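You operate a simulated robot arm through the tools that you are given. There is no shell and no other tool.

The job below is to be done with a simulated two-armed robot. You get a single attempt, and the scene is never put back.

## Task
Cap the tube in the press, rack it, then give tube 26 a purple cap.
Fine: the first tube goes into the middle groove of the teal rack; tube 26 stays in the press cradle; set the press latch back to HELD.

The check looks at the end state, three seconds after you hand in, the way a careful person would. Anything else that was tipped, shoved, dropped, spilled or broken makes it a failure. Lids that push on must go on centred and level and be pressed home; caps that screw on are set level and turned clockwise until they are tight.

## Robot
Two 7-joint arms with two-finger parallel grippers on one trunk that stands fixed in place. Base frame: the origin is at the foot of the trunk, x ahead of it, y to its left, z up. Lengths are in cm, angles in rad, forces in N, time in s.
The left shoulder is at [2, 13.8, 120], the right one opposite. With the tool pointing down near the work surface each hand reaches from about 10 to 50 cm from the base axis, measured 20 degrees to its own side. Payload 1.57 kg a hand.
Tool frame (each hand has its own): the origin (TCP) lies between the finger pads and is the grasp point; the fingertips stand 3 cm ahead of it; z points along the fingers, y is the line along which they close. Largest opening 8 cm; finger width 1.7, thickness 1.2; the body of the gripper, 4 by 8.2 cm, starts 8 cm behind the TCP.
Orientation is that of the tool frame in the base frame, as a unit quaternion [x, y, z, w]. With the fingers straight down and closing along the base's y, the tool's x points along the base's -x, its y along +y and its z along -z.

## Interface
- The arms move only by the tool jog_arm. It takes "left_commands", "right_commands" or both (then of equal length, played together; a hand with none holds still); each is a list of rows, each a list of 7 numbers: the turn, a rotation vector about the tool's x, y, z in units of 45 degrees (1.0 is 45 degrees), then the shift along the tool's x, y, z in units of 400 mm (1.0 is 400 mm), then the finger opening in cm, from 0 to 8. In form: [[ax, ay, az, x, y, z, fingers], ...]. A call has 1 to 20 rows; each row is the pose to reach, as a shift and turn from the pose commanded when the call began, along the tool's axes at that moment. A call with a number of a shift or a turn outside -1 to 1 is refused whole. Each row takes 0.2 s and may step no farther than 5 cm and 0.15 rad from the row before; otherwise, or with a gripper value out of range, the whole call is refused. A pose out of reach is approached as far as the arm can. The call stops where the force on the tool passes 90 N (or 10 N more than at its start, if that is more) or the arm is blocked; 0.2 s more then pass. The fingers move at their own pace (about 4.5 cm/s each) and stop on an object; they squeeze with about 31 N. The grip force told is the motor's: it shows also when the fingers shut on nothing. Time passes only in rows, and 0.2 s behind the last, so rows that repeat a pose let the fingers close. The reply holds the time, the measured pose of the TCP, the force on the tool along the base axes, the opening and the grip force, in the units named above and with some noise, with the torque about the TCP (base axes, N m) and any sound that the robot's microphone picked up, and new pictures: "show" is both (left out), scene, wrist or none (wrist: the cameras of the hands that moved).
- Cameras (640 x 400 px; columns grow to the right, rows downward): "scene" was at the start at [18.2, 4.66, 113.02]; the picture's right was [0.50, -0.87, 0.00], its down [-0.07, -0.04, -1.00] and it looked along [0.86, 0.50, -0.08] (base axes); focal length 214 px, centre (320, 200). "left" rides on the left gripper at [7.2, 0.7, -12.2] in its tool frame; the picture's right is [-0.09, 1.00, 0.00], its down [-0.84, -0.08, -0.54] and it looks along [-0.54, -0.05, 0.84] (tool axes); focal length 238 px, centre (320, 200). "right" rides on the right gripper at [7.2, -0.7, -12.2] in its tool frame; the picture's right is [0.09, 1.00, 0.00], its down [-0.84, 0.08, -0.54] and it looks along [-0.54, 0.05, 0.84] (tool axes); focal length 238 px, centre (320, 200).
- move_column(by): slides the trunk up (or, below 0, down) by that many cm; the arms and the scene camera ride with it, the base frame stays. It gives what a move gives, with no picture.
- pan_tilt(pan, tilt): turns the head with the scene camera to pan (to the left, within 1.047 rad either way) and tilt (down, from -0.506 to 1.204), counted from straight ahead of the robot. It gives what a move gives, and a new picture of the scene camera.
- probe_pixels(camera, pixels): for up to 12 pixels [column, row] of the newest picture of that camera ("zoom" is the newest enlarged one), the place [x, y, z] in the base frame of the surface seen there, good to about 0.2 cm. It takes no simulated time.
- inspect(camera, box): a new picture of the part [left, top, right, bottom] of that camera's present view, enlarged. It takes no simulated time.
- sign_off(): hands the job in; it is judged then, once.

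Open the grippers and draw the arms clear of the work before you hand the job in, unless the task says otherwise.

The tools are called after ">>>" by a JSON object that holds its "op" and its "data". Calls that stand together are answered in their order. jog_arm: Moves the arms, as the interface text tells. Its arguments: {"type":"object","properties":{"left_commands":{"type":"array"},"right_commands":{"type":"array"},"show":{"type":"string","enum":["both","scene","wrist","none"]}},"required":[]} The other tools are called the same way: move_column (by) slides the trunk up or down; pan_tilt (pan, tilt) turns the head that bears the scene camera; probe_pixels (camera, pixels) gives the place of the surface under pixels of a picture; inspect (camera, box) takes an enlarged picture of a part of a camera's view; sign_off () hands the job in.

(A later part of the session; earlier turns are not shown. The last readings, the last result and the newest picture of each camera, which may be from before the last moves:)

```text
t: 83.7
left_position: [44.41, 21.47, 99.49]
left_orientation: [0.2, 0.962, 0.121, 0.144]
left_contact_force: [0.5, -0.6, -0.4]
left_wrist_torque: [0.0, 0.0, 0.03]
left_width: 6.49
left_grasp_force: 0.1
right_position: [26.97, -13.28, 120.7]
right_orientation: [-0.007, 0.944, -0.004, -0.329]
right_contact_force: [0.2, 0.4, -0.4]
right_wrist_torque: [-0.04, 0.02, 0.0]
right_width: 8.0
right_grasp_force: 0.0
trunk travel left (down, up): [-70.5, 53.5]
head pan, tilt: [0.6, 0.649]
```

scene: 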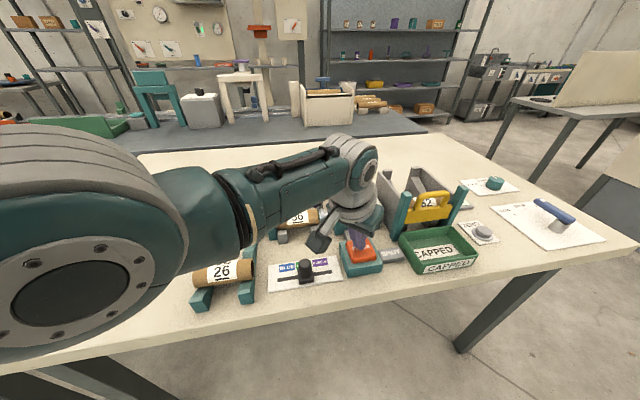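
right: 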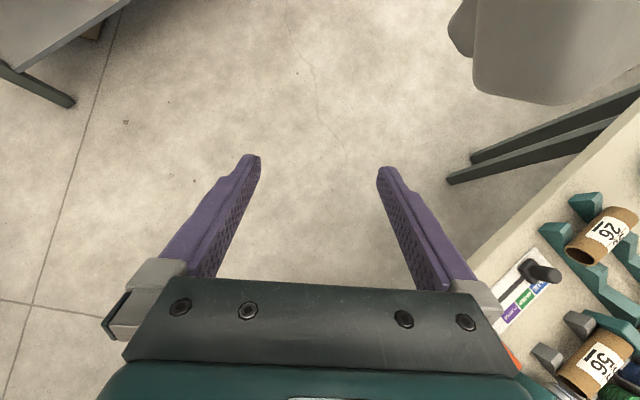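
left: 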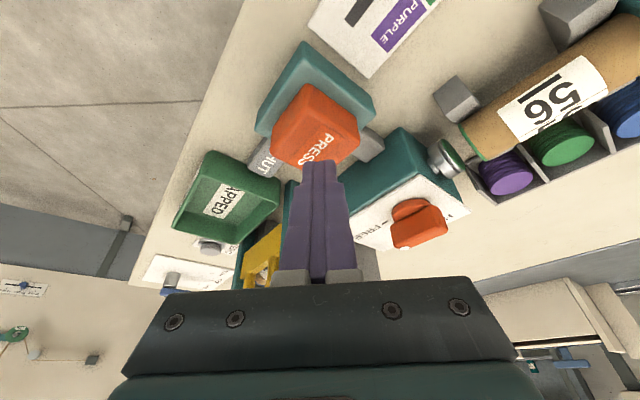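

I finish the turn and come over tube 56 at (43.7,28.0,99.4).

>>> {"op": "jog_arm", "data": {"left_commands": [[-0.057, 0.023, 0.13, 0.021, 0.035, 0.006, 6.5], [-0.114, 0.046, 0.258, 0.042, 0.069, 0.012, 6.5], [-0.171, 0.069, 0.386, 0.063, 0.104, 0.019, 6.5], [-0.2285, 0.092, 0.515, 0.084, 0.138, 0.025, 6.5], [-0.2285, 0.092, 0.515, 0.084, 0.138, 0.025, 6.5]], "show": "both"}}

>>> {"op": "inspect", "data": {"camera": "left", "box": [160, 40, 480, 240]}}

```text
t: 84.9
left_position: [43.76, 27.7, 99.34]
left_orientation: [0.371, 0.892, 0.239, 0.1]
left_contact_force: [-0.4, 0.6, 0.1]
left_wrist_torque: [0.04, 0.03, 0.0]
left_width: 6.51
left_grasp_force: 0.1
right_position: [27.08, -13.27, 120.56]
right_orientation: [-0.006, 0.945, -0.004, -0.328]
right_contact_force: [-0.2, 0.7, -0.4]
right_wrist_torque: [0.0, -0.02, -0.03]
right_width: 7.99
right_grasp_force: 0.1
trunk travel left (down, up): [-70.5, 53.5]
head pan, tilt: [0.6, 0.649]
```

scene: 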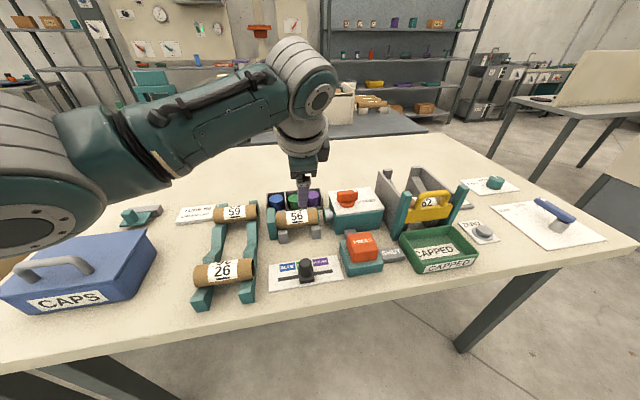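
left: 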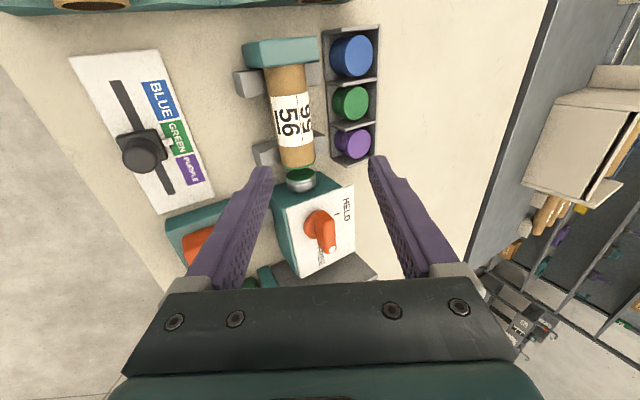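

```text
2.00 times, centred on (320, 140) of left
```

zoom: 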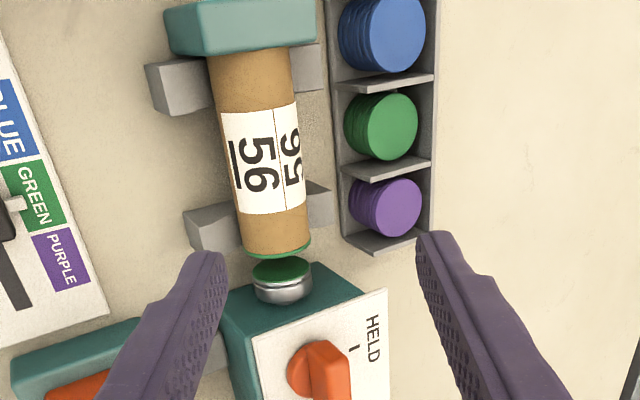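

The view is clear: tube 56 with its green rim at the lower end, and the fingers around. I probe the tube, saddles, stop and cap tray to set the grasp.

>>> {"op": "probe_pixels", "data": {"camera": "zoom", "pixels": [[250, 62], [275, 240], [262, 160], [225, 150], [303, 150], [240, 30], [170, 90], [205, 225], [308, 70], [320, 205], [335, 150], [280, 268]]}}

>>> {"op": "inspect", "data": {"camera": "scene", "box": [255, 185, 345, 245]}}

>>> {"op": "probe_pixels", "data": {"camera": "zoom", "pixels": [[115, 200], [150, 180], [300, 175], [430, 190], [440, 210], [150, 300], [240, 240], [430, 250], [420, 155], [200, 320], [400, 320], [480, 180]]}}

```text
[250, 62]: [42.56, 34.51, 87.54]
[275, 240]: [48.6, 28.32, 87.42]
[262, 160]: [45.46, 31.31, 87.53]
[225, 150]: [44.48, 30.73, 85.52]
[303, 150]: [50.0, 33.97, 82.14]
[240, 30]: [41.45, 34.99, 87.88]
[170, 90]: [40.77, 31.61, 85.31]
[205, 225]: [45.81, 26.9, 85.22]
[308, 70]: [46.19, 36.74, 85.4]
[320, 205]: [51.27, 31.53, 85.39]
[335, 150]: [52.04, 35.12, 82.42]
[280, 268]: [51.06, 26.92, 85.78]
```

```text
6.67 times, centred on (300, 215) of scene
```

zoom: 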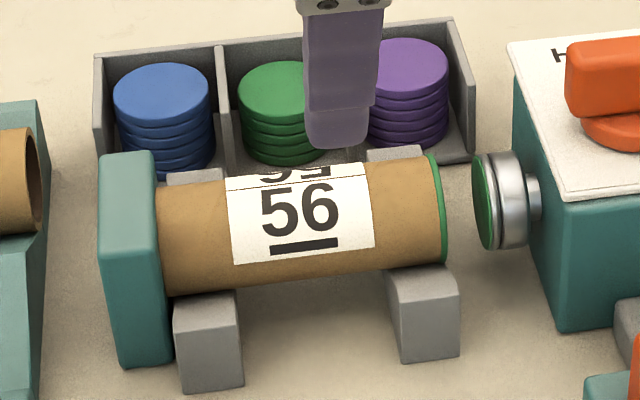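

```text
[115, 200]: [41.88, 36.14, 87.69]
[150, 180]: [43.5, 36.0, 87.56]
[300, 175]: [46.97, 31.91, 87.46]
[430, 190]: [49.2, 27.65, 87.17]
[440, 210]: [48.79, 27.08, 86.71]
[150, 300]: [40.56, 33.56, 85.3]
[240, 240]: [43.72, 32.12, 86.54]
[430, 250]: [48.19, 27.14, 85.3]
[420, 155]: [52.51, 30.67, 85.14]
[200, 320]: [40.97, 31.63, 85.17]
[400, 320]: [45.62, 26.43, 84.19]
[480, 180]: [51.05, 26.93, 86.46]
```

Tube 56's axis is at V≈55.0, z≈85.8, from U≈4.9 to 15.3, with saddles leaving a gap at U 7.4–12.7. I ease the tilt to 20°, set the fingers to 5.5, rise, and lower the trunk 9 cm for the grasp.

>>> {"op": "jog_arm", "data": {"left_commands": [[0.074, 0, 0, 0.01, 0.027, -0.023, 6], [0.148, 0, 0, 0.021, 0.053, -0.045, 5.5], [0.222, 0, 0, 0.0315, 0.08, -0.068, 5.5], [0.222, 0, 0, 0.0315, 0.08, -0.068, 5.5]], "show": "none"}}

>>> {"op": "move_column", "data": {"by": -9}}

```text
t: 85.9
left_position: [43.83, 29.5, 103.31]
left_orientation: [0.377, 0.91, 0.159, 0.067]
left_contact_force: [1.0, -0.5, 0.4]
left_wrist_torque: [-0.02, -0.02, -0.03]
left_width: 5.48
left_grasp_force: 0.1
right_position: [26.98, -13.32, 120.6]
right_orientation: [-0.007, 0.944, -0.004, -0.329]
right_contact_force: [-0.6, -1.0, -0.3]
right_wrist_torque: [-0.01, -0.01, 0.0]
right_width: 8.0
right_grasp_force: 0.1
trunk travel left (down, up): [-70.5, 53.5]
head pan, tilt: [0.6, 0.649]
```

```text
t: 87.2
left_position: [43.88, 29.62, 94.15]
left_orientation: [0.377, 0.91, 0.16, 0.067]
left_contact_force: [-0.2, 0.6, -0.8]
left_wrist_torque: [-0.03, -0.01, 0.02]
left_width: 5.51
left_grasp_force: 0.1
right_position: [27.18, -13.29, 111.6]
right_orientation: [-0.006, 0.944, -0.004, -0.329]
right_contact_force: [-0.6, -0.3, 0.2]
right_wrist_torque: [0.0, -0.01, -0.01]
right_width: 8.0
right_grasp_force: 0.0
trunk travel left (down, up): [-61.5, 62.5]
head pan, tilt: [0.6, 0.649]
```

I advance 5 cm along the fingers toward the tube and check the alignment in the wrist picture.

>>> {"op": "jog_arm", "data": {"left_commands": [[0, 0, 0, 0, 0, 0.04, 5.5], [0, 0, 0, 0, 0, 0.08, 5.5], [0, 0, 0, 0, 0, 0.12, 5.5], [0, 0, 0, 0, 0, 0.12, 5.5]], "show": "both"}}

>>> {"op": "inspect", "data": {"camera": "left", "box": [200, 60, 440, 240]}}

>>> {"op": "inspect", "data": {"camera": "scene", "box": [230, 200, 370, 300]}}

```text
t: 88.2
left_position: [44.91, 30.77, 89.7]
left_orientation: [0.377, 0.909, 0.161, 0.067]
left_contact_force: [-0.1, 0.7, 1.1]
left_wrist_torque: [-0.01, 0.02, 0.0]
left_width: 5.5
left_grasp_force: 0.0
right_position: [26.98, -13.29, 111.62]
right_orientation: [-0.007, 0.944, -0.005, -0.329]
right_contact_force: [-0.2, 0.3, 0.2]
right_wrist_torque: [0.0, 0.0, 0.0]
right_width: 8.01
right_grasp_force: 0.0
trunk travel left (down, up): [-61.5, 62.5]
head pan, tilt: [0.6, 0.649]
```

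scene: 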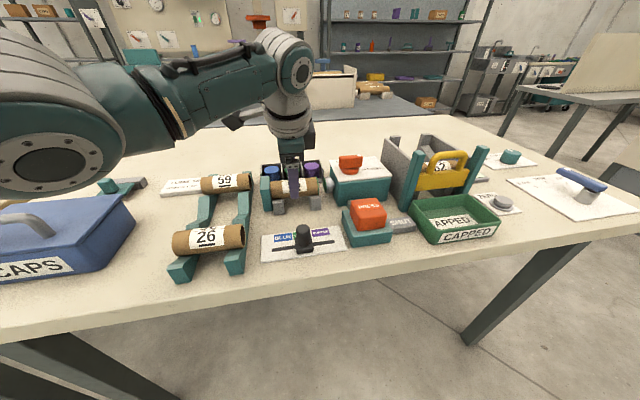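
left: 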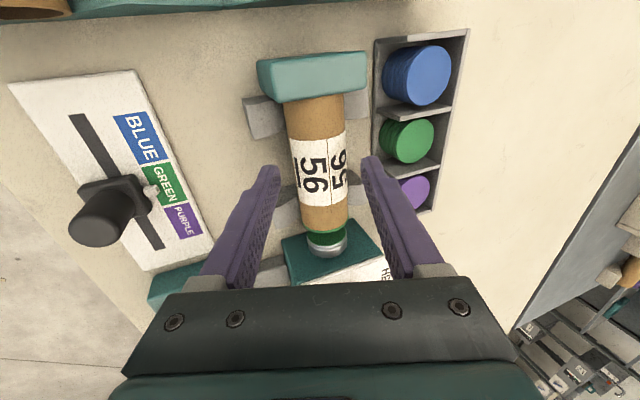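

```text
2.22 times, centred on (320, 150) of left
```

zoom: 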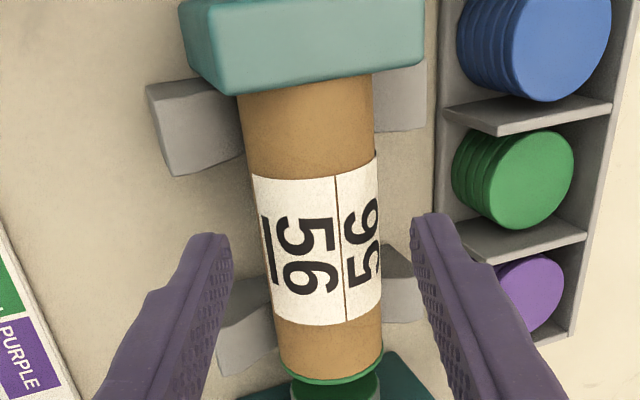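

```text
4.00 times, centred on (300, 250) of scene
```

zoom: 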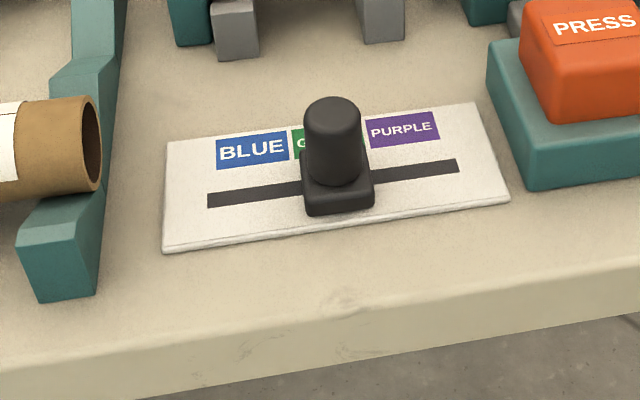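

The tube lies centred between the fingers. I go the last 3.2 cm and close on it.

>>> {"op": "jog_arm", "data": {"left_commands": [[0, 0, 0, -0.0012, 0.0008, 0.04, 5.5], [0, 0, 0, -0.0025, 0.0016, 0.079, 5.5], [0, 0, 0, -0.0025, 0.0016, 0.079, 5.5], [0, 0, 0, -0.0025, 0.0016, 0.079, 2], [0, 0, 0, -0.0025, 0.0016, 0.079, 2], [0, 0, 0, -0.0025, 0.0016, 0.079, 2]], "show": "both"}}

```text
t: 89.6
left_position: [45.91, 31.22, 86.64]
left_orientation: [0.378, 0.909, 0.16, 0.068]
left_contact_force: [-0.3, 0.1, 0.7]
left_wrist_torque: [0.04, 0.0, 0.0]
left_width: 3.81
left_grasp_force: 31.3
right_position: [27.0, -13.26, 111.65]
right_orientation: [-0.006, 0.944, -0.003, -0.329]
right_contact_force: [1.1, 0.1, -0.2]
right_wrist_torque: [-0.05, 0.02, 0.02]
right_width: 8.01
right_grasp_force: 0.1
trunk travel left (down, up): [-61.5, 62.5]
head pan, tilt: [0.6, 0.649]
```

scene: 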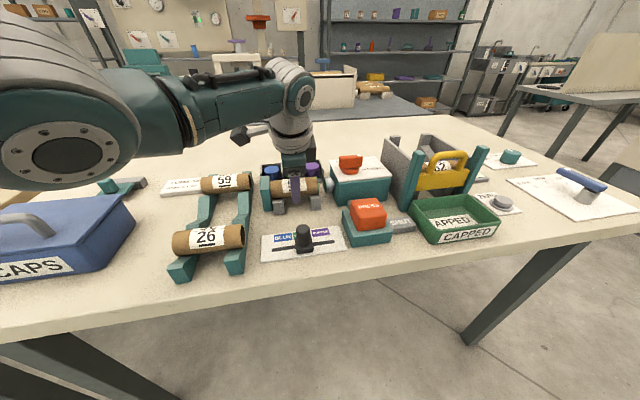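
left: 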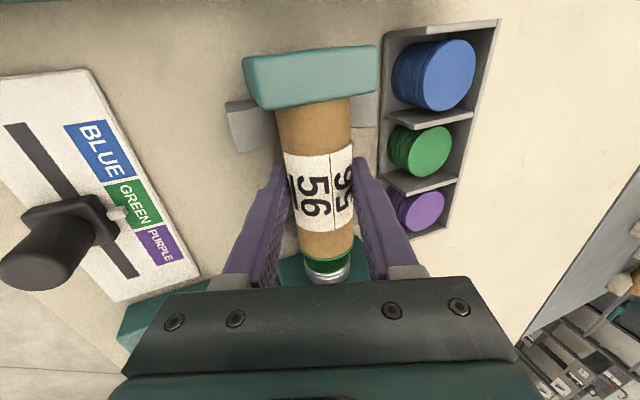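

The tube is held (width 3.81, 31 N). I lift it straight up 8 cm by raising the trunk.

>>> {"op": "move_column", "data": {"by": 8}}

>>> {"op": "inspect", "data": {"camera": "left", "box": [160, 40, 480, 290]}}

>>> {"op": "inspect", "data": {"camera": "scene", "box": [150, 120, 430, 300]}}

```text
t: 90.8
left_position: [46.03, 31.34, 94.8]
left_orientation: [0.377, 0.91, 0.159, 0.067]
left_contact_force: [0.1, 0.6, -0.1]
left_wrist_torque: [0.03, 0.01, -0.01]
left_width: 3.84
left_grasp_force: 31.0
right_position: [27.09, -13.33, 119.54]
right_orientation: [-0.006, 0.945, -0.004, -0.328]
right_contact_force: [0.1, 0.1, 0.0]
right_wrist_torque: [0.03, -0.01, -0.02]
right_width: 8.01
right_grasp_force: 0.1
trunk travel left (down, up): [-69.5, 54.5]
head pan, tilt: [0.6, 0.649]
```

```text
1.60 times, centred on (320, 165) of left
```

zoom: 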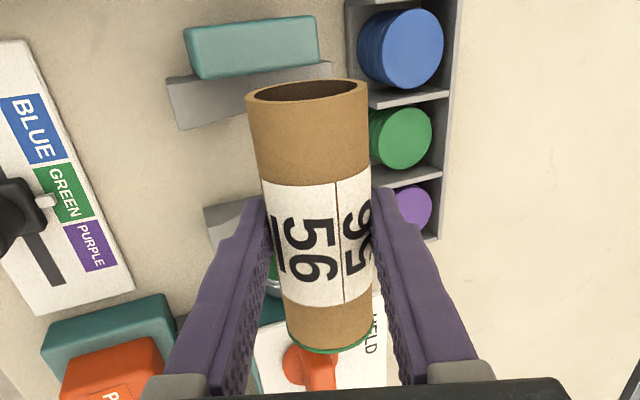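

```text
2.22 times, centred on (290, 210) of scene
```

zoom: 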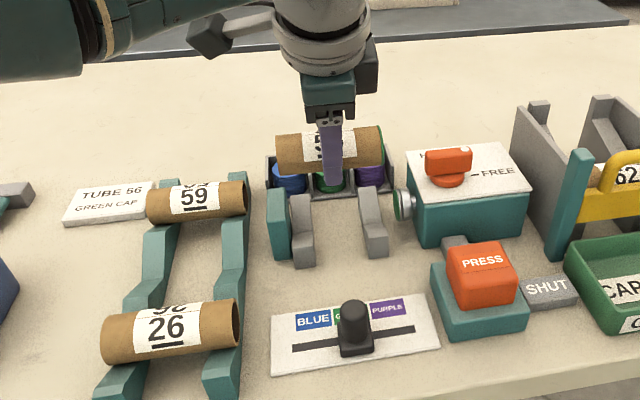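

Tube 56 hangs level with its green cap on. Before carrying it I probe the rack rails around the middle groove.

>>> {"op": "probe_pixels", "data": {"camera": "zoom", "pixels": [[238, 235], [236, 250], [233, 262], [230, 275], [228, 285], [226, 295], [168, 230], [163, 245], [158, 258], [154, 270], [150, 282], [146, 295]]}}

>>> {"op": "inspect", "data": {"camera": "scene", "box": [160, 170, 280, 290]}}

```text
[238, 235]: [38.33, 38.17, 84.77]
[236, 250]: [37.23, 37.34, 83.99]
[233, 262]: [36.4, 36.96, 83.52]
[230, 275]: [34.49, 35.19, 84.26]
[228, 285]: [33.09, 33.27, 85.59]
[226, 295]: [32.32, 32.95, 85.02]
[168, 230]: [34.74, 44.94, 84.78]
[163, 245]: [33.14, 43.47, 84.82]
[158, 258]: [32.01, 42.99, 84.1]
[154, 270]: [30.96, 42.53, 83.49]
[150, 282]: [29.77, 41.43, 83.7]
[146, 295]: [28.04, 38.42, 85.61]
```

```text
3.33 times, centred on (220, 230) of scene
```

zoom: 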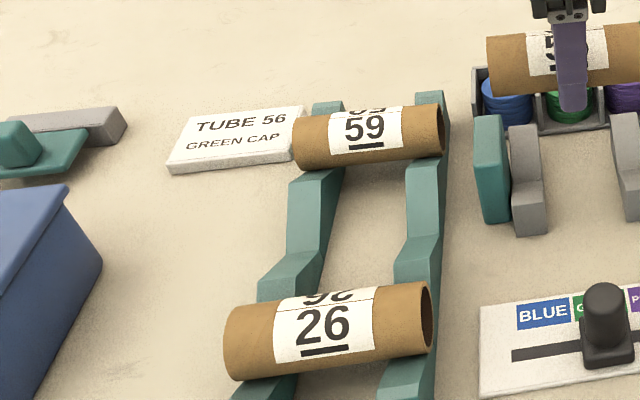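

The middle groove's valley is around V≈51, with rails at U≈-0.3 and -8. I carry the tube over it, keeping it at the same height.

>>> {"op": "jog_arm", "data": {"left_commands": [[0, 0, 0, 0.05, -0.013, -0.0046, 2], [0, 0, 0, 0.115, -0.029, -0.0106, 2], [0, 0, 0, 0.18, -0.046, -0.0166, 2], [0, 0, 0, 0.245, -0.062, -0.0226, 2], [0, 0, 0, 0.31, -0.079, -0.0287, 2], [0, 0, 0, 0.37, -0.094, -0.0342, 2], [0, 0, 0, 0.37, -0.094, -0.0342, 2]], "show": "both"}}

>>> {"op": "inspect", "data": {"camera": "scene", "box": [140, 150, 300, 290]}}

```text
t: 92.3
left_position: [32.75, 38.75, 94.84]
left_orientation: [0.378, 0.91, 0.16, 0.067]
left_contact_force: [0.4, -0.4, 0.2]
left_wrist_torque: [0.0, 0.03, 0.0]
left_width: 3.82
left_grasp_force: 30.6
right_position: [27.11, -13.25, 119.6]
right_orientation: [-0.006, 0.944, -0.004, -0.328]
right_contact_force: [-0.4, -0.2, 0.0]
right_wrist_torque: [0.0, 0.02, 0.01]
right_width: 8.01
right_grasp_force: 0.1
trunk travel left (down, up): [-69.5, 54.5]
head pan, tilt: [0.6, 0.649]
```

scene: 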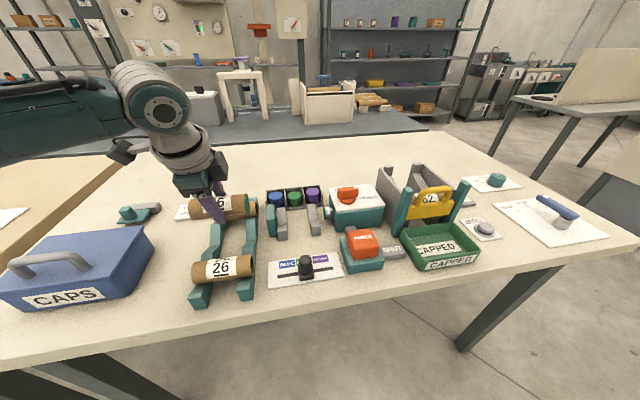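
left: 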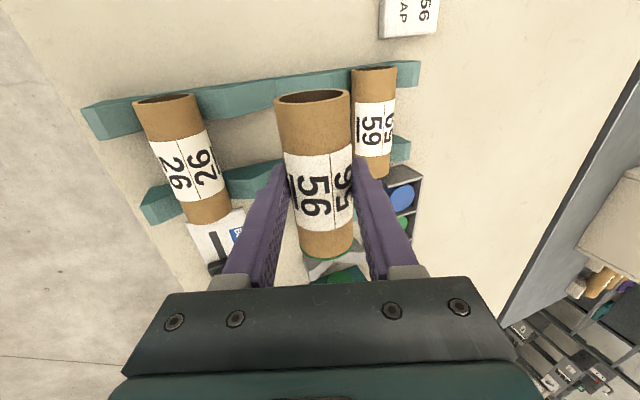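

```text
2.86 times, centred on (220, 220) of scene
```

zoom: 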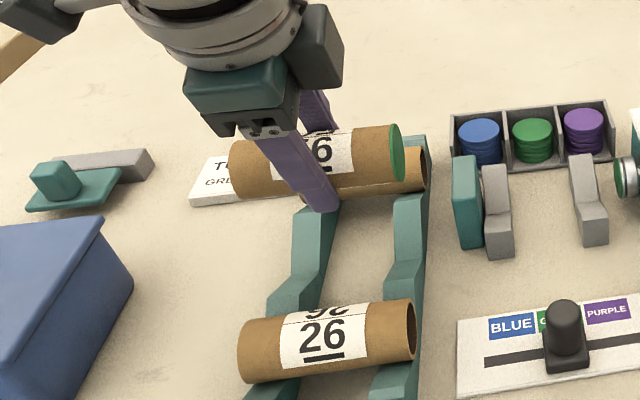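

The tube hangs over the middle groove between 26 and 59, clear of both. I lower it 7.8 cm toward the rails.

>>> {"op": "jog_arm", "data": {"left_commands": [[0, 0, 0, 0, -0.0214, 0.0588, 2], [0, 0, 0, 0, -0.0428, 0.1175, 2], [0, 0, 0, 0, -0.0599, 0.1645, 2], [0, 0, 0, 0, -0.065, 0.1786, 2], [0, 0, 0, 0, -0.0667, 0.1833, 2], [0, 0, 0, 0, -0.0667, 0.1833, 2]], "show": "both"}}

>>> {"op": "inspect", "data": {"camera": "scene", "box": [140, 150, 300, 290]}}

```text
t: 93.8
left_position: [32.65, 38.79, 86.81]
left_orientation: [0.378, 0.909, 0.16, 0.068]
left_contact_force: [0.5, -0.2, -0.9]
left_wrist_torque: [0.0, 0.02, -0.03]
left_width: 3.84
left_grasp_force: 31.0
right_position: [27.1, -13.29, 119.52]
right_orientation: [-0.006, 0.944, -0.004, -0.329]
right_contact_force: [0.7, 0.5, -0.8]
right_wrist_torque: [-0.01, 0.02, 0.0]
right_width: 7.99
right_grasp_force: 0.0
trunk travel left (down, up): [-69.5, 54.5]
head pan, tilt: [0.6, 0.649]
```

scene: 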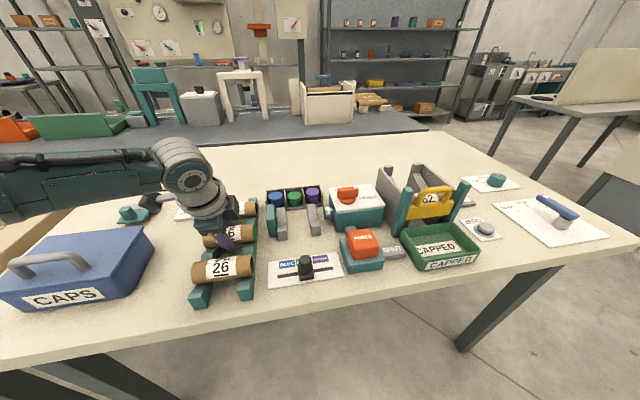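
left: 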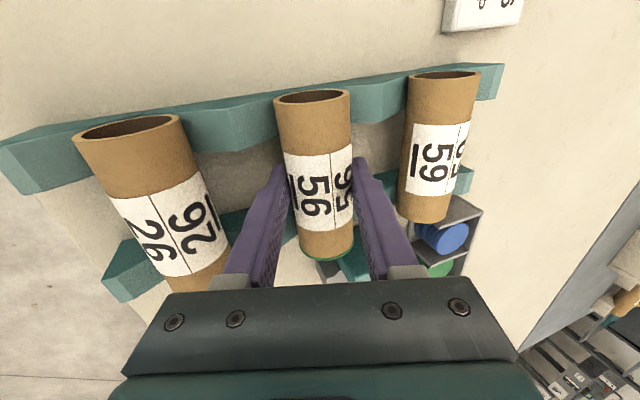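

```text
2.86 times, centred on (220, 220) of scene
```

zoom: 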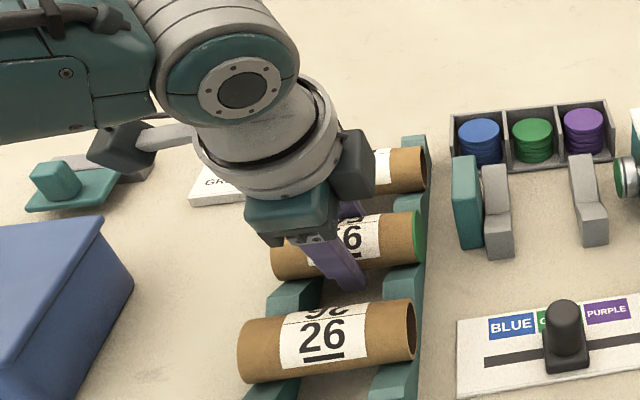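

No contact yet at z=86.81. I lower in small steps to feel the rails.

>>> {"op": "jog_arm", "data": {"left_commands": [[0, 0, 0, 0, -0.0009, 0.0024, 2], [0, 0, 0, 0, -0.0017, 0.0047, 2], [0, 0, 0, 0, -0.0026, 0.007, 2], [0, 0, 0, 0, -0.0026, 0.007, 2]], "show": "none"}}

```text
t: 94.8
left_position: [32.73, 39.07, 86.52]
left_orientation: [0.377, 0.91, 0.16, 0.068]
left_contact_force: [-11.6, -10.4, 27.7]
left_wrist_torque: [-0.28, -0.21, -0.19]
left_width: 3.85
left_grasp_force: 31.1
right_position: [27.02, -13.31, 119.6]
right_orientation: [-0.006, 0.944, -0.003, -0.33]
right_contact_force: [0.0, -0.3, -0.1]
right_wrist_torque: [0.0, 0.02, -0.01]
right_width: 8.0
right_grasp_force: 0.0
trunk travel left (down, up): [-69.5, 54.5]
head pan, tilt: [0.6, 0.649]
```

Contact: the push is up and toward -V (−16 along V, +28 up), so the tube rides the back slope of the groove. I shift it 0.35 cm toward -V and settle again.

>>> {"op": "jog_arm", "data": {"left_commands": [[0, 0, 0, 0, 0.0013, -0.0045, 2], [0, 0, 0, 0, -0.007, -0.0065, 2], [0, 0, 0, 0, -0.0075, -0.004, 2], [0, 0, 0, 0, -0.0087, -0.0018, 2], [0, 0, 0, 0, -0.0087, -0.0018, 2]], "show": "none"}}

```text
t: 96.0
left_position: [32.47, 38.92, 86.47]
left_orientation: [0.376, 0.91, 0.162, 0.067]
left_contact_force: [0.8, 6.5, 8.4]
left_wrist_torque: [-0.04, -0.11, 0.06]
left_width: 3.85
left_grasp_force: 30.8
right_position: [27.1, -13.19, 119.65]
right_orientation: [-0.007, 0.944, -0.003, -0.329]
right_contact_force: [-0.5, 0.0, -0.2]
right_wrist_torque: [-0.01, 0.02, -0.02]
right_width: 7.99
right_grasp_force: 0.1
trunk travel left (down, up): [-69.5, 54.5]
head pan, tilt: [0.6, 0.649]
```

Now the reaction is small (8 N), so the tube sits about in the valley. I open the fingers to 5 and retreat along the tool axis.

>>> {"op": "jog_arm", "data": {"left_commands": [[0, 0, 0, 0, 0, 0, 4.4], [0, 0, 0, 0, 0, 0, 5], [0, 0, 0, 0, 0, 0, 5], [0, 0, 0, 0, 0, -0.05, 5], [0, 0, 0, 0, 0, -0.12, 5], [0, 0, 0, 0, 0, -0.2, 5], [0, 0, 0, 0, 0, -0.2, 5]], "show": "both"}}

>>> {"op": "inspect", "data": {"camera": "scene", "box": [140, 150, 300, 290]}}

>>> {"op": "inspect", "data": {"camera": "left", "box": [160, 40, 520, 265]}}

```text
t: 97.5
left_position: [30.32, 36.94, 94.2]
left_orientation: [0.377, 0.91, 0.16, 0.068]
left_contact_force: [-0.2, 0.8, 1.1]
left_wrist_torque: [-0.02, 0.05, -0.02]
left_width: 5.01
left_grasp_force: 0.1
right_position: [27.02, -13.22, 119.54]
right_orientation: [-0.007, 0.944, -0.004, -0.328]
right_contact_force: [-0.2, -0.4, 0.0]
right_wrist_torque: [0.02, -0.03, -0.01]
right_width: 8.01
right_grasp_force: 0.1
trunk travel left (down, up): [-69.5, 54.5]
head pan, tilt: [0.6, 0.649]
```

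scene: 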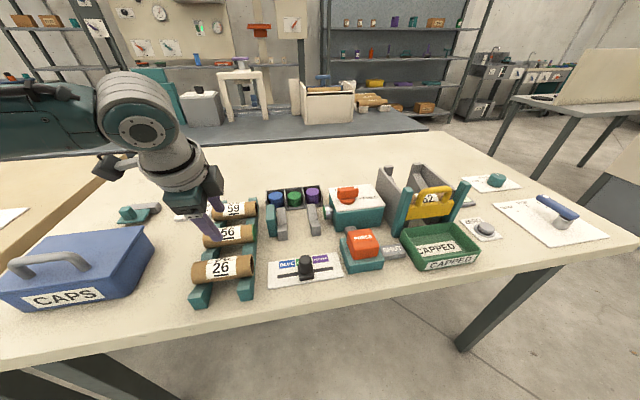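
left: 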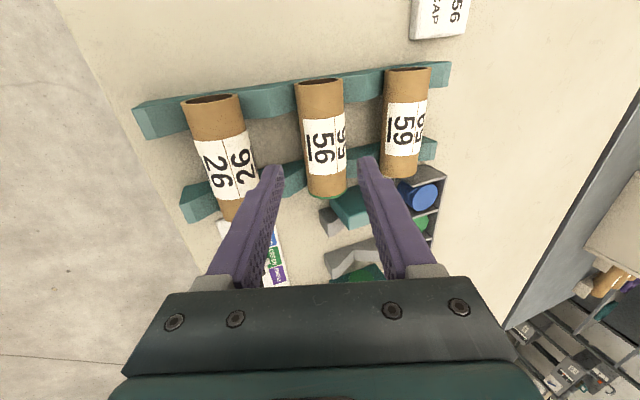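

```text
2.86 times, centred on (220, 220) of scene
```

zoom: 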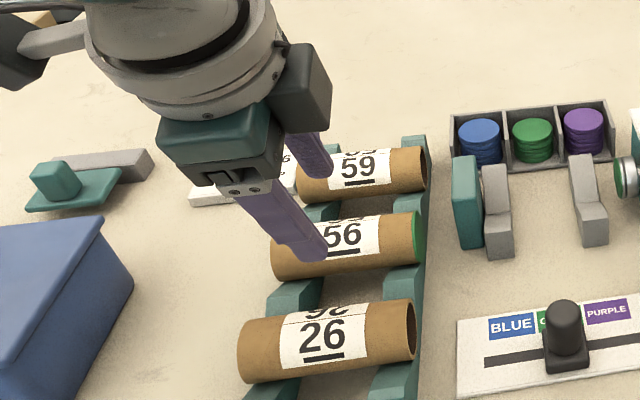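

```text
1.78 times, centred on (340, 152) of left
```

zoom: 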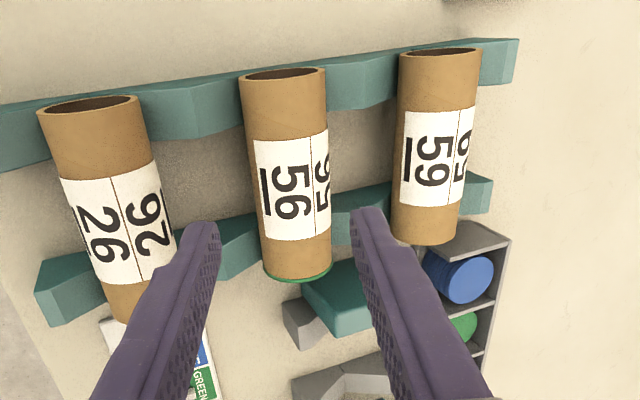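

Tube 56 rests properly in the middle groove with its green cap. Next I bring the hand upright above tube 26 in the front groove, with the trunk 4 cm higher.

>>> {"op": "move_column", "data": {"by": 4}}

>>> {"op": "jog_arm", "data": {"left_commands": [[0.11, 0, 0, 0.001, -0.027, -0.014, 5.5], [0.22, 0, 0, 0.001, -0.054, -0.028, 5.5], [0.33, 0, 0, 0.002, -0.081, -0.04, 5.5], [0.444, 0, 0, 0.0025, -0.1075, -0.05, 5.5], [0.444, 0, 0, 0.0025, -0.1075, -0.05, 5.5]], "show": "both"}}

>>> {"op": "inspect", "data": {"camera": "left", "box": [200, 40, 440, 240]}}

```text
t: 98.4
left_position: [30.27, 36.89, 98.16]
left_orientation: [0.378, 0.91, 0.159, 0.067]
left_contact_force: [0.5, 0.6, -0.5]
left_wrist_torque: [0.0, -0.01, -0.01]
left_width: 5.01
left_grasp_force: 0.0
right_position: [27.05, -13.24, 123.68]
right_orientation: [-0.007, 0.944, -0.004, -0.329]
right_contact_force: [0.9, 0.1, 0.2]
right_wrist_torque: [-0.02, 0.01, 0.0]
right_width: 7.99
right_grasp_force: 0.1
trunk travel left (down, up): [-73.5, 50.5]
head pan, tilt: [0.6, 0.649]
```

```text
t: 99.6
left_position: [26.88, 33.6, 98.76]
left_orientation: [0.383, 0.924, -0.001, 0.001]
left_contact_force: [1.0, 1.1, 0.1]
left_wrist_torque: [0.01, 0.02, -0.02]
left_width: 5.48
left_grasp_force: 0.1
right_position: [27.03, -13.31, 123.62]
right_orientation: [-0.007, 0.945, -0.004, -0.328]
right_contact_force: [0.3, -0.2, 0.0]
right_wrist_torque: [-0.01, -0.01, -0.04]
right_width: 8.0
right_grasp_force: 0.1
trunk travel left (down, up): [-73.5, 50.5]
head pan, tilt: [0.6, 0.649]
```

scene: 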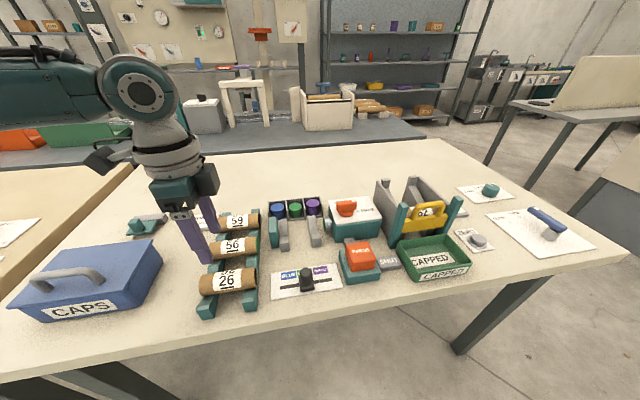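
left: 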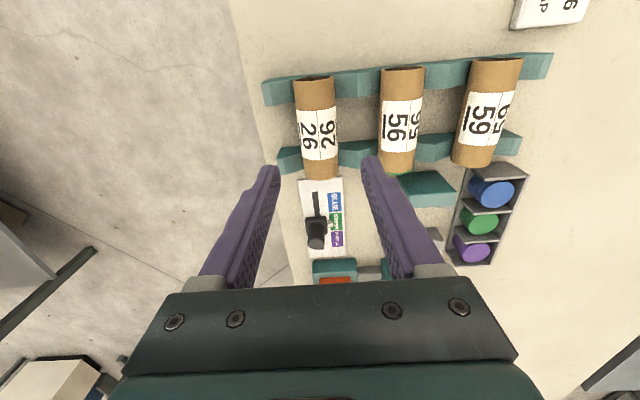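

```text
2.00 times, centred on (320, 140) of left
```

zoom: 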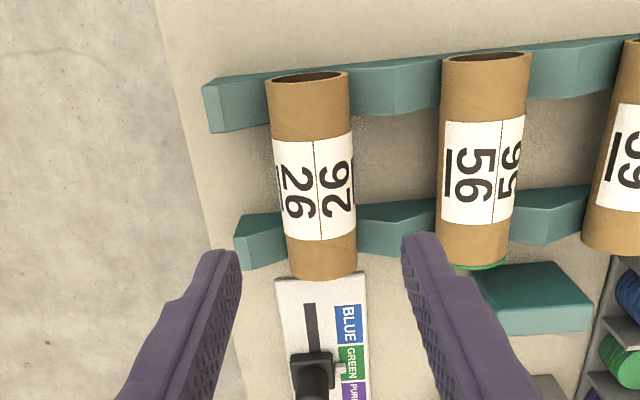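

Tube 26 is between the fingers' line, almost parallel. I probe its ends and sides for an exact grasp.

>>> {"op": "probe_pixels", "data": {"camera": "zoom", "pixels": [[310, 90], [316, 170], [322, 262], [280, 170], [350, 170], [275, 100], [350, 100], [295, 260], [354, 260], [290, 74], [325, 279], [480, 170]]}}

```text
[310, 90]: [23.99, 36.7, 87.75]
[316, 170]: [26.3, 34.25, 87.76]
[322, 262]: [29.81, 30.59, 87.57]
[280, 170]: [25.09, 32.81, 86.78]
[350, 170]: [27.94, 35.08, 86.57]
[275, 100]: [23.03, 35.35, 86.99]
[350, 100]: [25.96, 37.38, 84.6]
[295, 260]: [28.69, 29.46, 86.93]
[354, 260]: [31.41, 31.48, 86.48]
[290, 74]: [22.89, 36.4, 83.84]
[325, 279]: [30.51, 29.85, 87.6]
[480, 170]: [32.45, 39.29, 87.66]
```

Tube 26's centre is at U≈-4.55, V≈42.8 with its top at 87.7. I go down 12 cm over it and close.

>>> {"op": "jog_arm", "data": {"left_commands": [[0, 0, 0.015, -0.005, 0.001, 0.08, 5.5], [0, 0, 0.031, -0.005, 0.001, 0.16, 5.5], [0, 0, 0.031, -0.005, 0.001, 0.23, 5.5], [0, 0, 0.031, -0.005, 0.001, 0.28, 5.5], [0, 0, 0.031, -0.005, 0.001, 0.3, 5.5], [0, 0, 0.031, -0.005, 0.001, 0.3, 2], [0, 0, 0.031, -0.005, 0.001, 0.3, 2], [0, 0, 0.031, -0.005, 0.001, 0.3, 2]], "show": "both"}}

```text
t: 101.4
left_position: [27.36, 33.58, 86.69]
left_orientation: [0.395, 0.919, 0.0, 0.0]
left_contact_force: [-0.7, 0.0, 0.7]
left_wrist_torque: [-0.01, 0.0, 0.02]
left_width: 3.84
left_grasp_force: 31.3
right_position: [27.03, -13.32, 123.64]
right_orientation: [-0.006, 0.944, -0.004, -0.329]
right_contact_force: [0.2, 0.2, -1.1]
right_wrist_torque: [-0.01, 0.02, 0.01]
right_width: 8.02
right_grasp_force: 0.0
trunk travel left (down, up): [-73.5, 50.5]
head pan, tilt: [0.6, 0.649]
```

scene: 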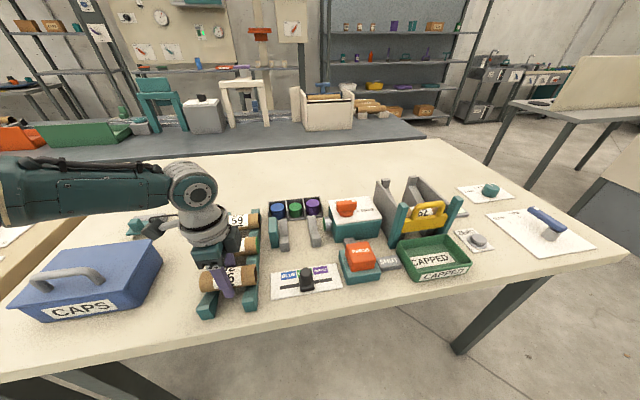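
left: 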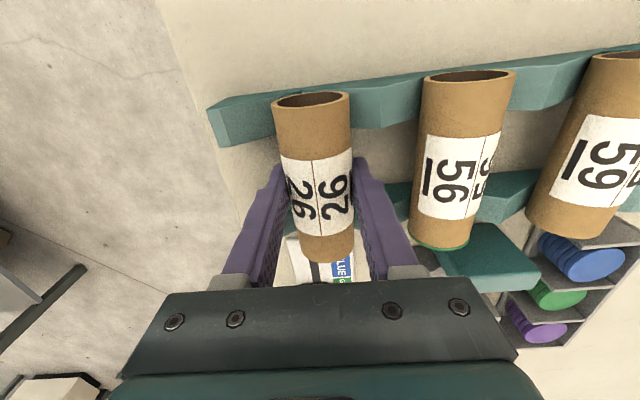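

Tube 26 is held (width 3.84). I lift it straight up 9 cm.

>>> {"op": "jog_arm", "data": {"left_commands": [[0, 0, 0, 0, 0, -0.04, 2], [0, 0, 0, 0, 0, -0.1, 2], [0, 0, 0, 0, 0, -0.165, 2], [0, 0, 0, 0, 0, -0.23, 2], [0, 0, 0, 0, 0, -0.23, 2]], "show": "both"}}

>>> {"op": "inspect", "data": {"camera": "scene", "box": [140, 150, 380, 320]}}

```text
t: 102.6
left_position: [27.08, 33.68, 95.95]
left_orientation: [0.395, 0.919, 0.0, 0.001]
left_contact_force: [-0.1, -0.2, 0.3]
left_wrist_torque: [-0.01, 0.01, -0.02]
left_width: 3.83
left_grasp_force: 31.1
right_position: [27.06, -13.3, 123.6]
right_orientation: [-0.006, 0.944, -0.003, -0.329]
right_contact_force: [-0.8, 0.6, -0.1]
right_wrist_torque: [0.0, 0.0, -0.01]
right_width: 8.0
right_grasp_force: 0.1
trunk travel left (down, up): [-73.5, 50.5]
head pan, tilt: [0.6, 0.649]
```

scene: 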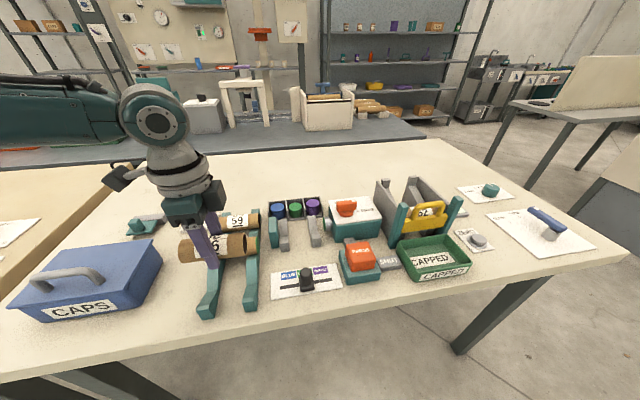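
left: 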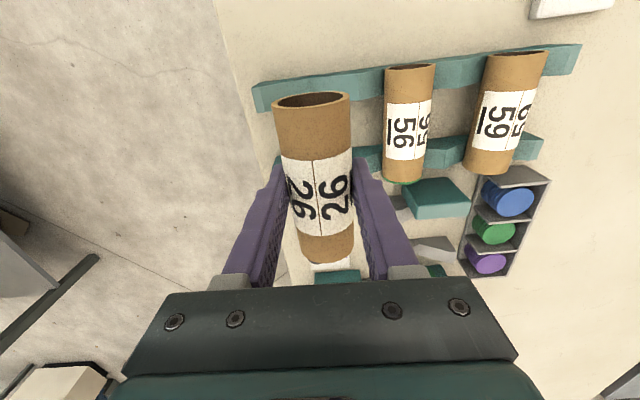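

```text
2.35 times, centred on (260, 235) of scene
```

zoom: 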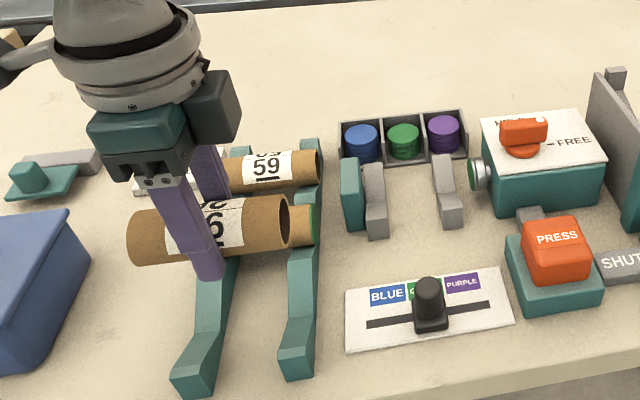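

Tube 26 is lifted. The empty cradle is visible, so I zoom and probe the saddles, the stop and the ram face.

>>> {"op": "inspect", "data": {"camera": "scene", "box": [260, 195, 360, 260]}}

>>> {"op": "probe_pixels", "data": {"camera": "zoom", "pixels": [[135, 150], [160, 200], [145, 200], [150, 165], [160, 240], [170, 265], [345, 130], [360, 180], [370, 210], [385, 235], [425, 165], [400, 165]]}}

```text
6.15 times, centred on (310, 228) of scene
```

zoom: 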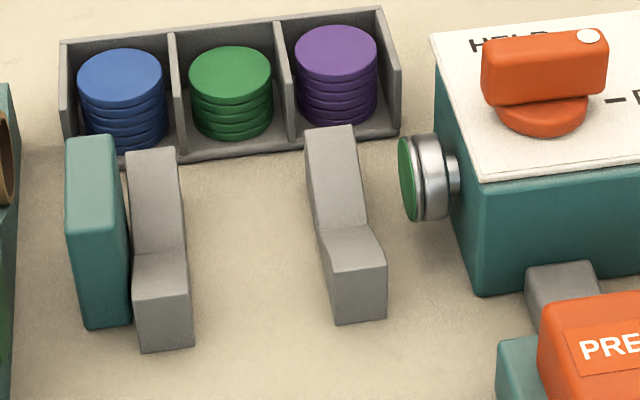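

```text
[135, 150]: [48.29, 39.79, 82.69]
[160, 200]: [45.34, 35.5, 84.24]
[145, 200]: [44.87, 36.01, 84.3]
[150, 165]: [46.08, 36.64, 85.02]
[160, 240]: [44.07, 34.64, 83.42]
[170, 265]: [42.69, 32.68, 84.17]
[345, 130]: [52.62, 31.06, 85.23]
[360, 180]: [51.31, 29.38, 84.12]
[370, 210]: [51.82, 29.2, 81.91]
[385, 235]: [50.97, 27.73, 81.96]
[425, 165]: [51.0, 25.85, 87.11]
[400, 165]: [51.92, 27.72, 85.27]
```

The cradle's valley is at V≈55.1 and the ram waits at U≈17. I carry tube 26 part way, higher, tilting the hand by 10°, then lower the trunk 12 cm.

>>> {"op": "jog_arm", "data": {"left_commands": [[-0.03, 0, -0.007, -0.02, 0.015, -0.06, 2], [-0.08, 0, -0.014, -0.06, 0.05, -0.12, 2], [-0.13, 0, -0.02, -0.105, 0.088, -0.17, 2], [-0.18, 0, -0.027, -0.15, 0.125, -0.215, 2], [-0.222, 0, -0.034, -0.1877, 0.156, -0.251, 2], [-0.222, 0, -0.034, -0.1877, 0.156, -0.251, 2]], "show": "none"}}

>>> {"op": "move_column", "data": {"by": -12}}

```text
t: 104.0
left_position: [36.54, 32.33, 106.07]
left_orientation: [0.381, 0.92, 0.08, 0.036]
left_contact_force: [0.1, 0.7, 0.0]
left_wrist_torque: [-0.03, 0.0, 0.0]
left_width: 3.83
left_grasp_force: 31.0
right_position: [27.02, -13.19, 123.64]
right_orientation: [-0.006, 0.945, -0.004, -0.328]
right_contact_force: [-1.1, 0.9, 0.0]
right_wrist_torque: [0.0, 0.03, 0.03]
right_width: 8.0
right_grasp_force: 0.1
trunk travel left (down, up): [-73.5, 50.5]
head pan, tilt: [0.6, 0.649]
```

```text
t: 105.5
left_position: [36.52, 32.49, 94.07]
left_orientation: [0.38, 0.921, 0.079, 0.034]
left_contact_force: [-0.1, 0.0, 0.2]
left_wrist_torque: [-0.01, 0.01, -0.01]
left_width: 3.84
left_grasp_force: 30.7
right_position: [27.04, -13.32, 111.59]
right_orientation: [-0.007, 0.945, -0.003, -0.328]
right_contact_force: [-0.4, 0.1, 0.0]
right_wrist_torque: [-0.01, 0.03, 0.0]
right_width: 8.03
right_grasp_force: 0.0
trunk travel left (down, up): [-61.5, 62.5]
head pan, tilt: [0.6, 0.649]
```

Now I bring tube 26 over the cradle, completing the 20° tilt, at z≈94.6.

>>> {"op": "jog_arm", "data": {"left_commands": [[-0.055, 0, 0, -0.045, 0.037, 0.0, 2], [-0.11, 0, 0, -0.095, 0.074, 0.005, 2], [-0.165, 0, 0, -0.145, 0.11, 0.01, 2], [-0.222, 0, 0, -0.19, 0.147, 0.0125, 2], [-0.222, 0, 0, -0.19, 0.147, 0.0125, 2]], "show": "both"}}

>>> {"op": "inspect", "data": {"camera": "scene", "box": [230, 130, 390, 250]}}

>>> {"op": "inspect", "data": {"camera": "left", "box": [180, 40, 460, 290]}}

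```text
t: 106.7
left_position: [46.21, 31.1, 94.6]
left_orientation: [0.377, 0.91, 0.16, 0.069]
left_contact_force: [-0.6, 0.0, 0.0]
left_wrist_torque: [0.01, 0.04, 0.04]
left_width: 3.81
left_grasp_force: 31.4
right_position: [26.99, -13.26, 111.7]
right_orientation: [-0.007, 0.944, -0.005, -0.329]
right_contact_force: [0.0, -1.0, 0.3]
right_wrist_torque: [0.04, -0.01, 0.01]
right_width: 7.98
right_grasp_force: 0.0
trunk travel left (down, up): [-61.5, 62.5]
head pan, tilt: [0.6, 0.649]
```

scene: 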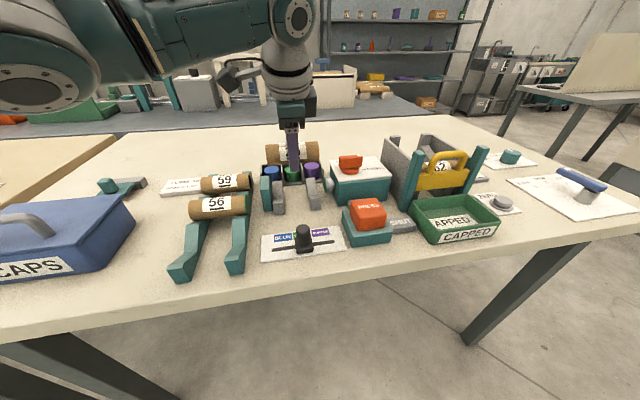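
left: 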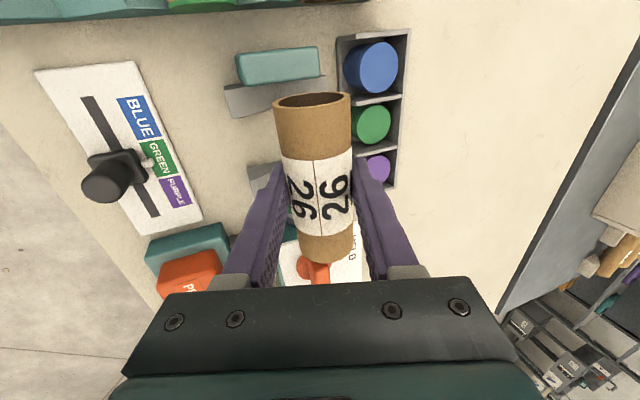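

```text
3.33 times, centred on (310, 190) of scene
```

zoom: 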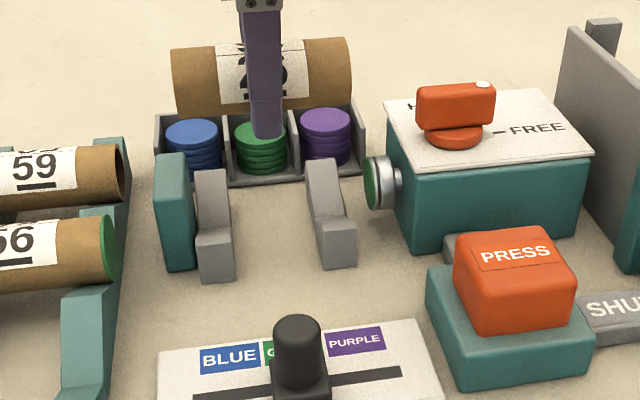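

```text
1.60 times, centred on (320, 165) of left
```

zoom: 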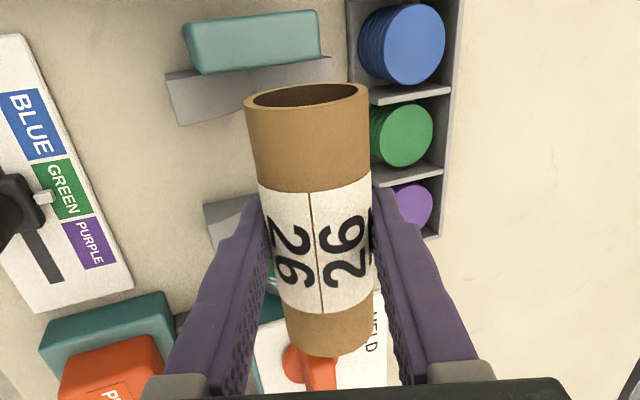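

Tube 26 hangs above the cradle like tube 56 did. I lower it 7.7 cm, then feel for the saddles.

>>> {"op": "jog_arm", "data": {"left_commands": [[0, 0, 0, 0, -0.0214, 0.0588, 2], [0, 0, 0, 0, -0.0428, 0.1175, 2], [0, 0, 0, 0, -0.0599, 0.1645, 2], [0, 0, 0, 0, -0.065, 0.1786, 2], [0, 0, 0, 0, -0.0658, 0.181, 2], [0, 0, 0, 0, -0.0658, 0.181, 2]], "show": "both"}}

>>> {"op": "inspect", "data": {"camera": "scene", "box": [230, 130, 390, 250]}}

```text
t: 108.1
left_position: [46.01, 31.16, 86.76]
left_orientation: [0.377, 0.91, 0.161, 0.068]
left_contact_force: [-0.5, 0.2, -0.3]
left_wrist_torque: [0.0, 0.01, 0.0]
left_width: 3.83
left_grasp_force: 31.0
right_position: [27.1, -13.19, 111.51]
right_orientation: [-0.007, 0.944, -0.004, -0.329]
right_contact_force: [0.0, -0.2, 0.7]
right_wrist_torque: [0.01, 0.04, 0.0]
right_width: 7.99
right_grasp_force: 0.0
trunk travel left (down, up): [-61.5, 62.5]
head pan, tilt: [0.6, 0.649]
```

scene: 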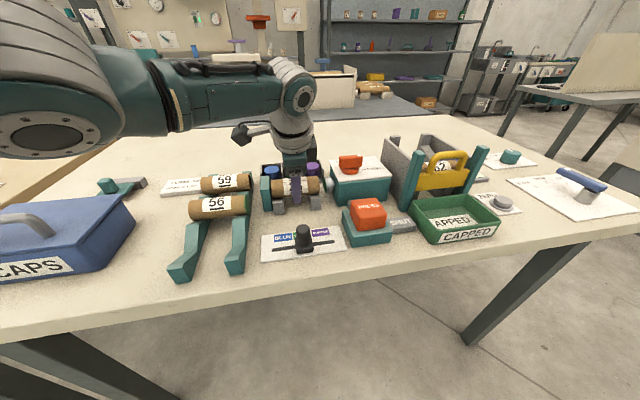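
left: 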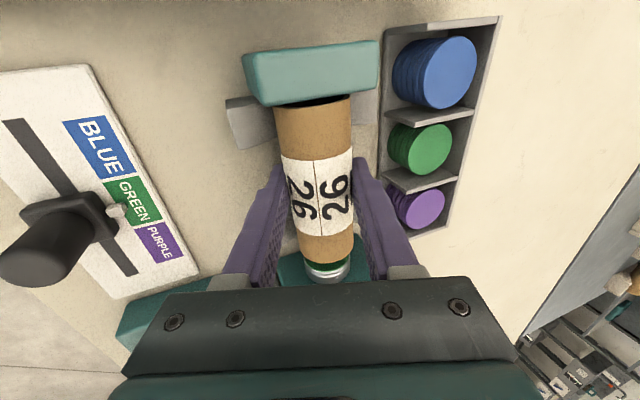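

```text
3.33 times, centred on (310, 190) of scene
```

zoom: 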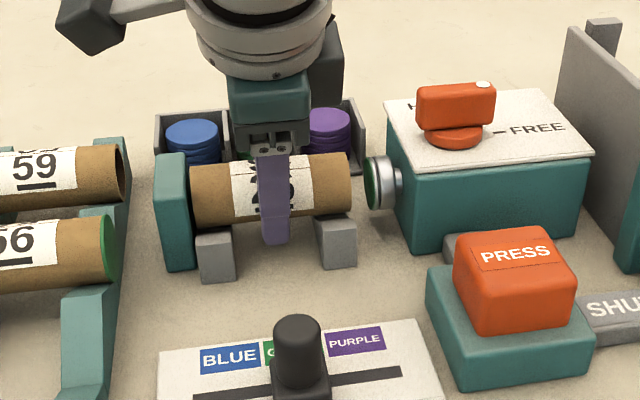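

The tube is just above the saddles with a small gap to the stop. I lower in 0.1 cm steps.

>>> {"op": "jog_arm", "data": {"left_commands": [[0, 0, 0, 0, -0.0009, 0.0024, 2], [0, 0, 0, 0, -0.0017, 0.0047, 2], [0, 0, 0, 0, -0.0017, 0.0047, 2]], "show": "none"}}

```text
t: 108.9
left_position: [46.1, 31.22, 86.79]
left_orientation: [0.377, 0.91, 0.16, 0.068]
left_contact_force: [0.4, -0.4, 0.3]
left_wrist_torque: [0.01, 0.0, 0.02]
left_width: 3.83
left_grasp_force: 31.1
right_position: [26.93, -13.25, 111.63]
right_orientation: [-0.006, 0.944, -0.003, -0.329]
right_contact_force: [-0.1, -1.2, -0.5]
right_wrist_torque: [-0.01, -0.01, 0.02]
right_width: 7.97
right_grasp_force: 0.0
trunk travel left (down, up): [-61.5, 62.5]
head pan, tilt: [0.6, 0.649]
```

No contact yet, so I continue down by another 0.3 cm in steps.

>>> {"op": "jog_arm", "data": {"left_commands": [[0, 0, 0, 0, -0.0009, 0.0024, 2], [0, 0, 0, 0, -0.0017, 0.0047, 2], [0, 0, 0, 0, -0.0026, 0.007, 2], [0, 0, 0, 0, -0.0026, 0.007, 2]], "show": "none"}}

```text
t: 109.9
left_position: [46.13, 31.2, 86.46]
left_orientation: [0.376, 0.91, 0.159, 0.068]
left_contact_force: [-0.1, -0.2, -0.9]
left_wrist_torque: [-0.02, 0.01, 0.0]
left_width: 3.82
left_grasp_force: 31.0
right_position: [27.17, -13.25, 111.58]
right_orientation: [-0.007, 0.944, -0.004, -0.329]
right_contact_force: [0.3, 0.7, -0.1]
right_wrist_torque: [-0.01, -0.02, -0.02]
right_width: 7.98
right_grasp_force: 0.2
trunk travel left (down, up): [-61.5, 62.5]
head pan, tilt: [0.6, 0.649]
```

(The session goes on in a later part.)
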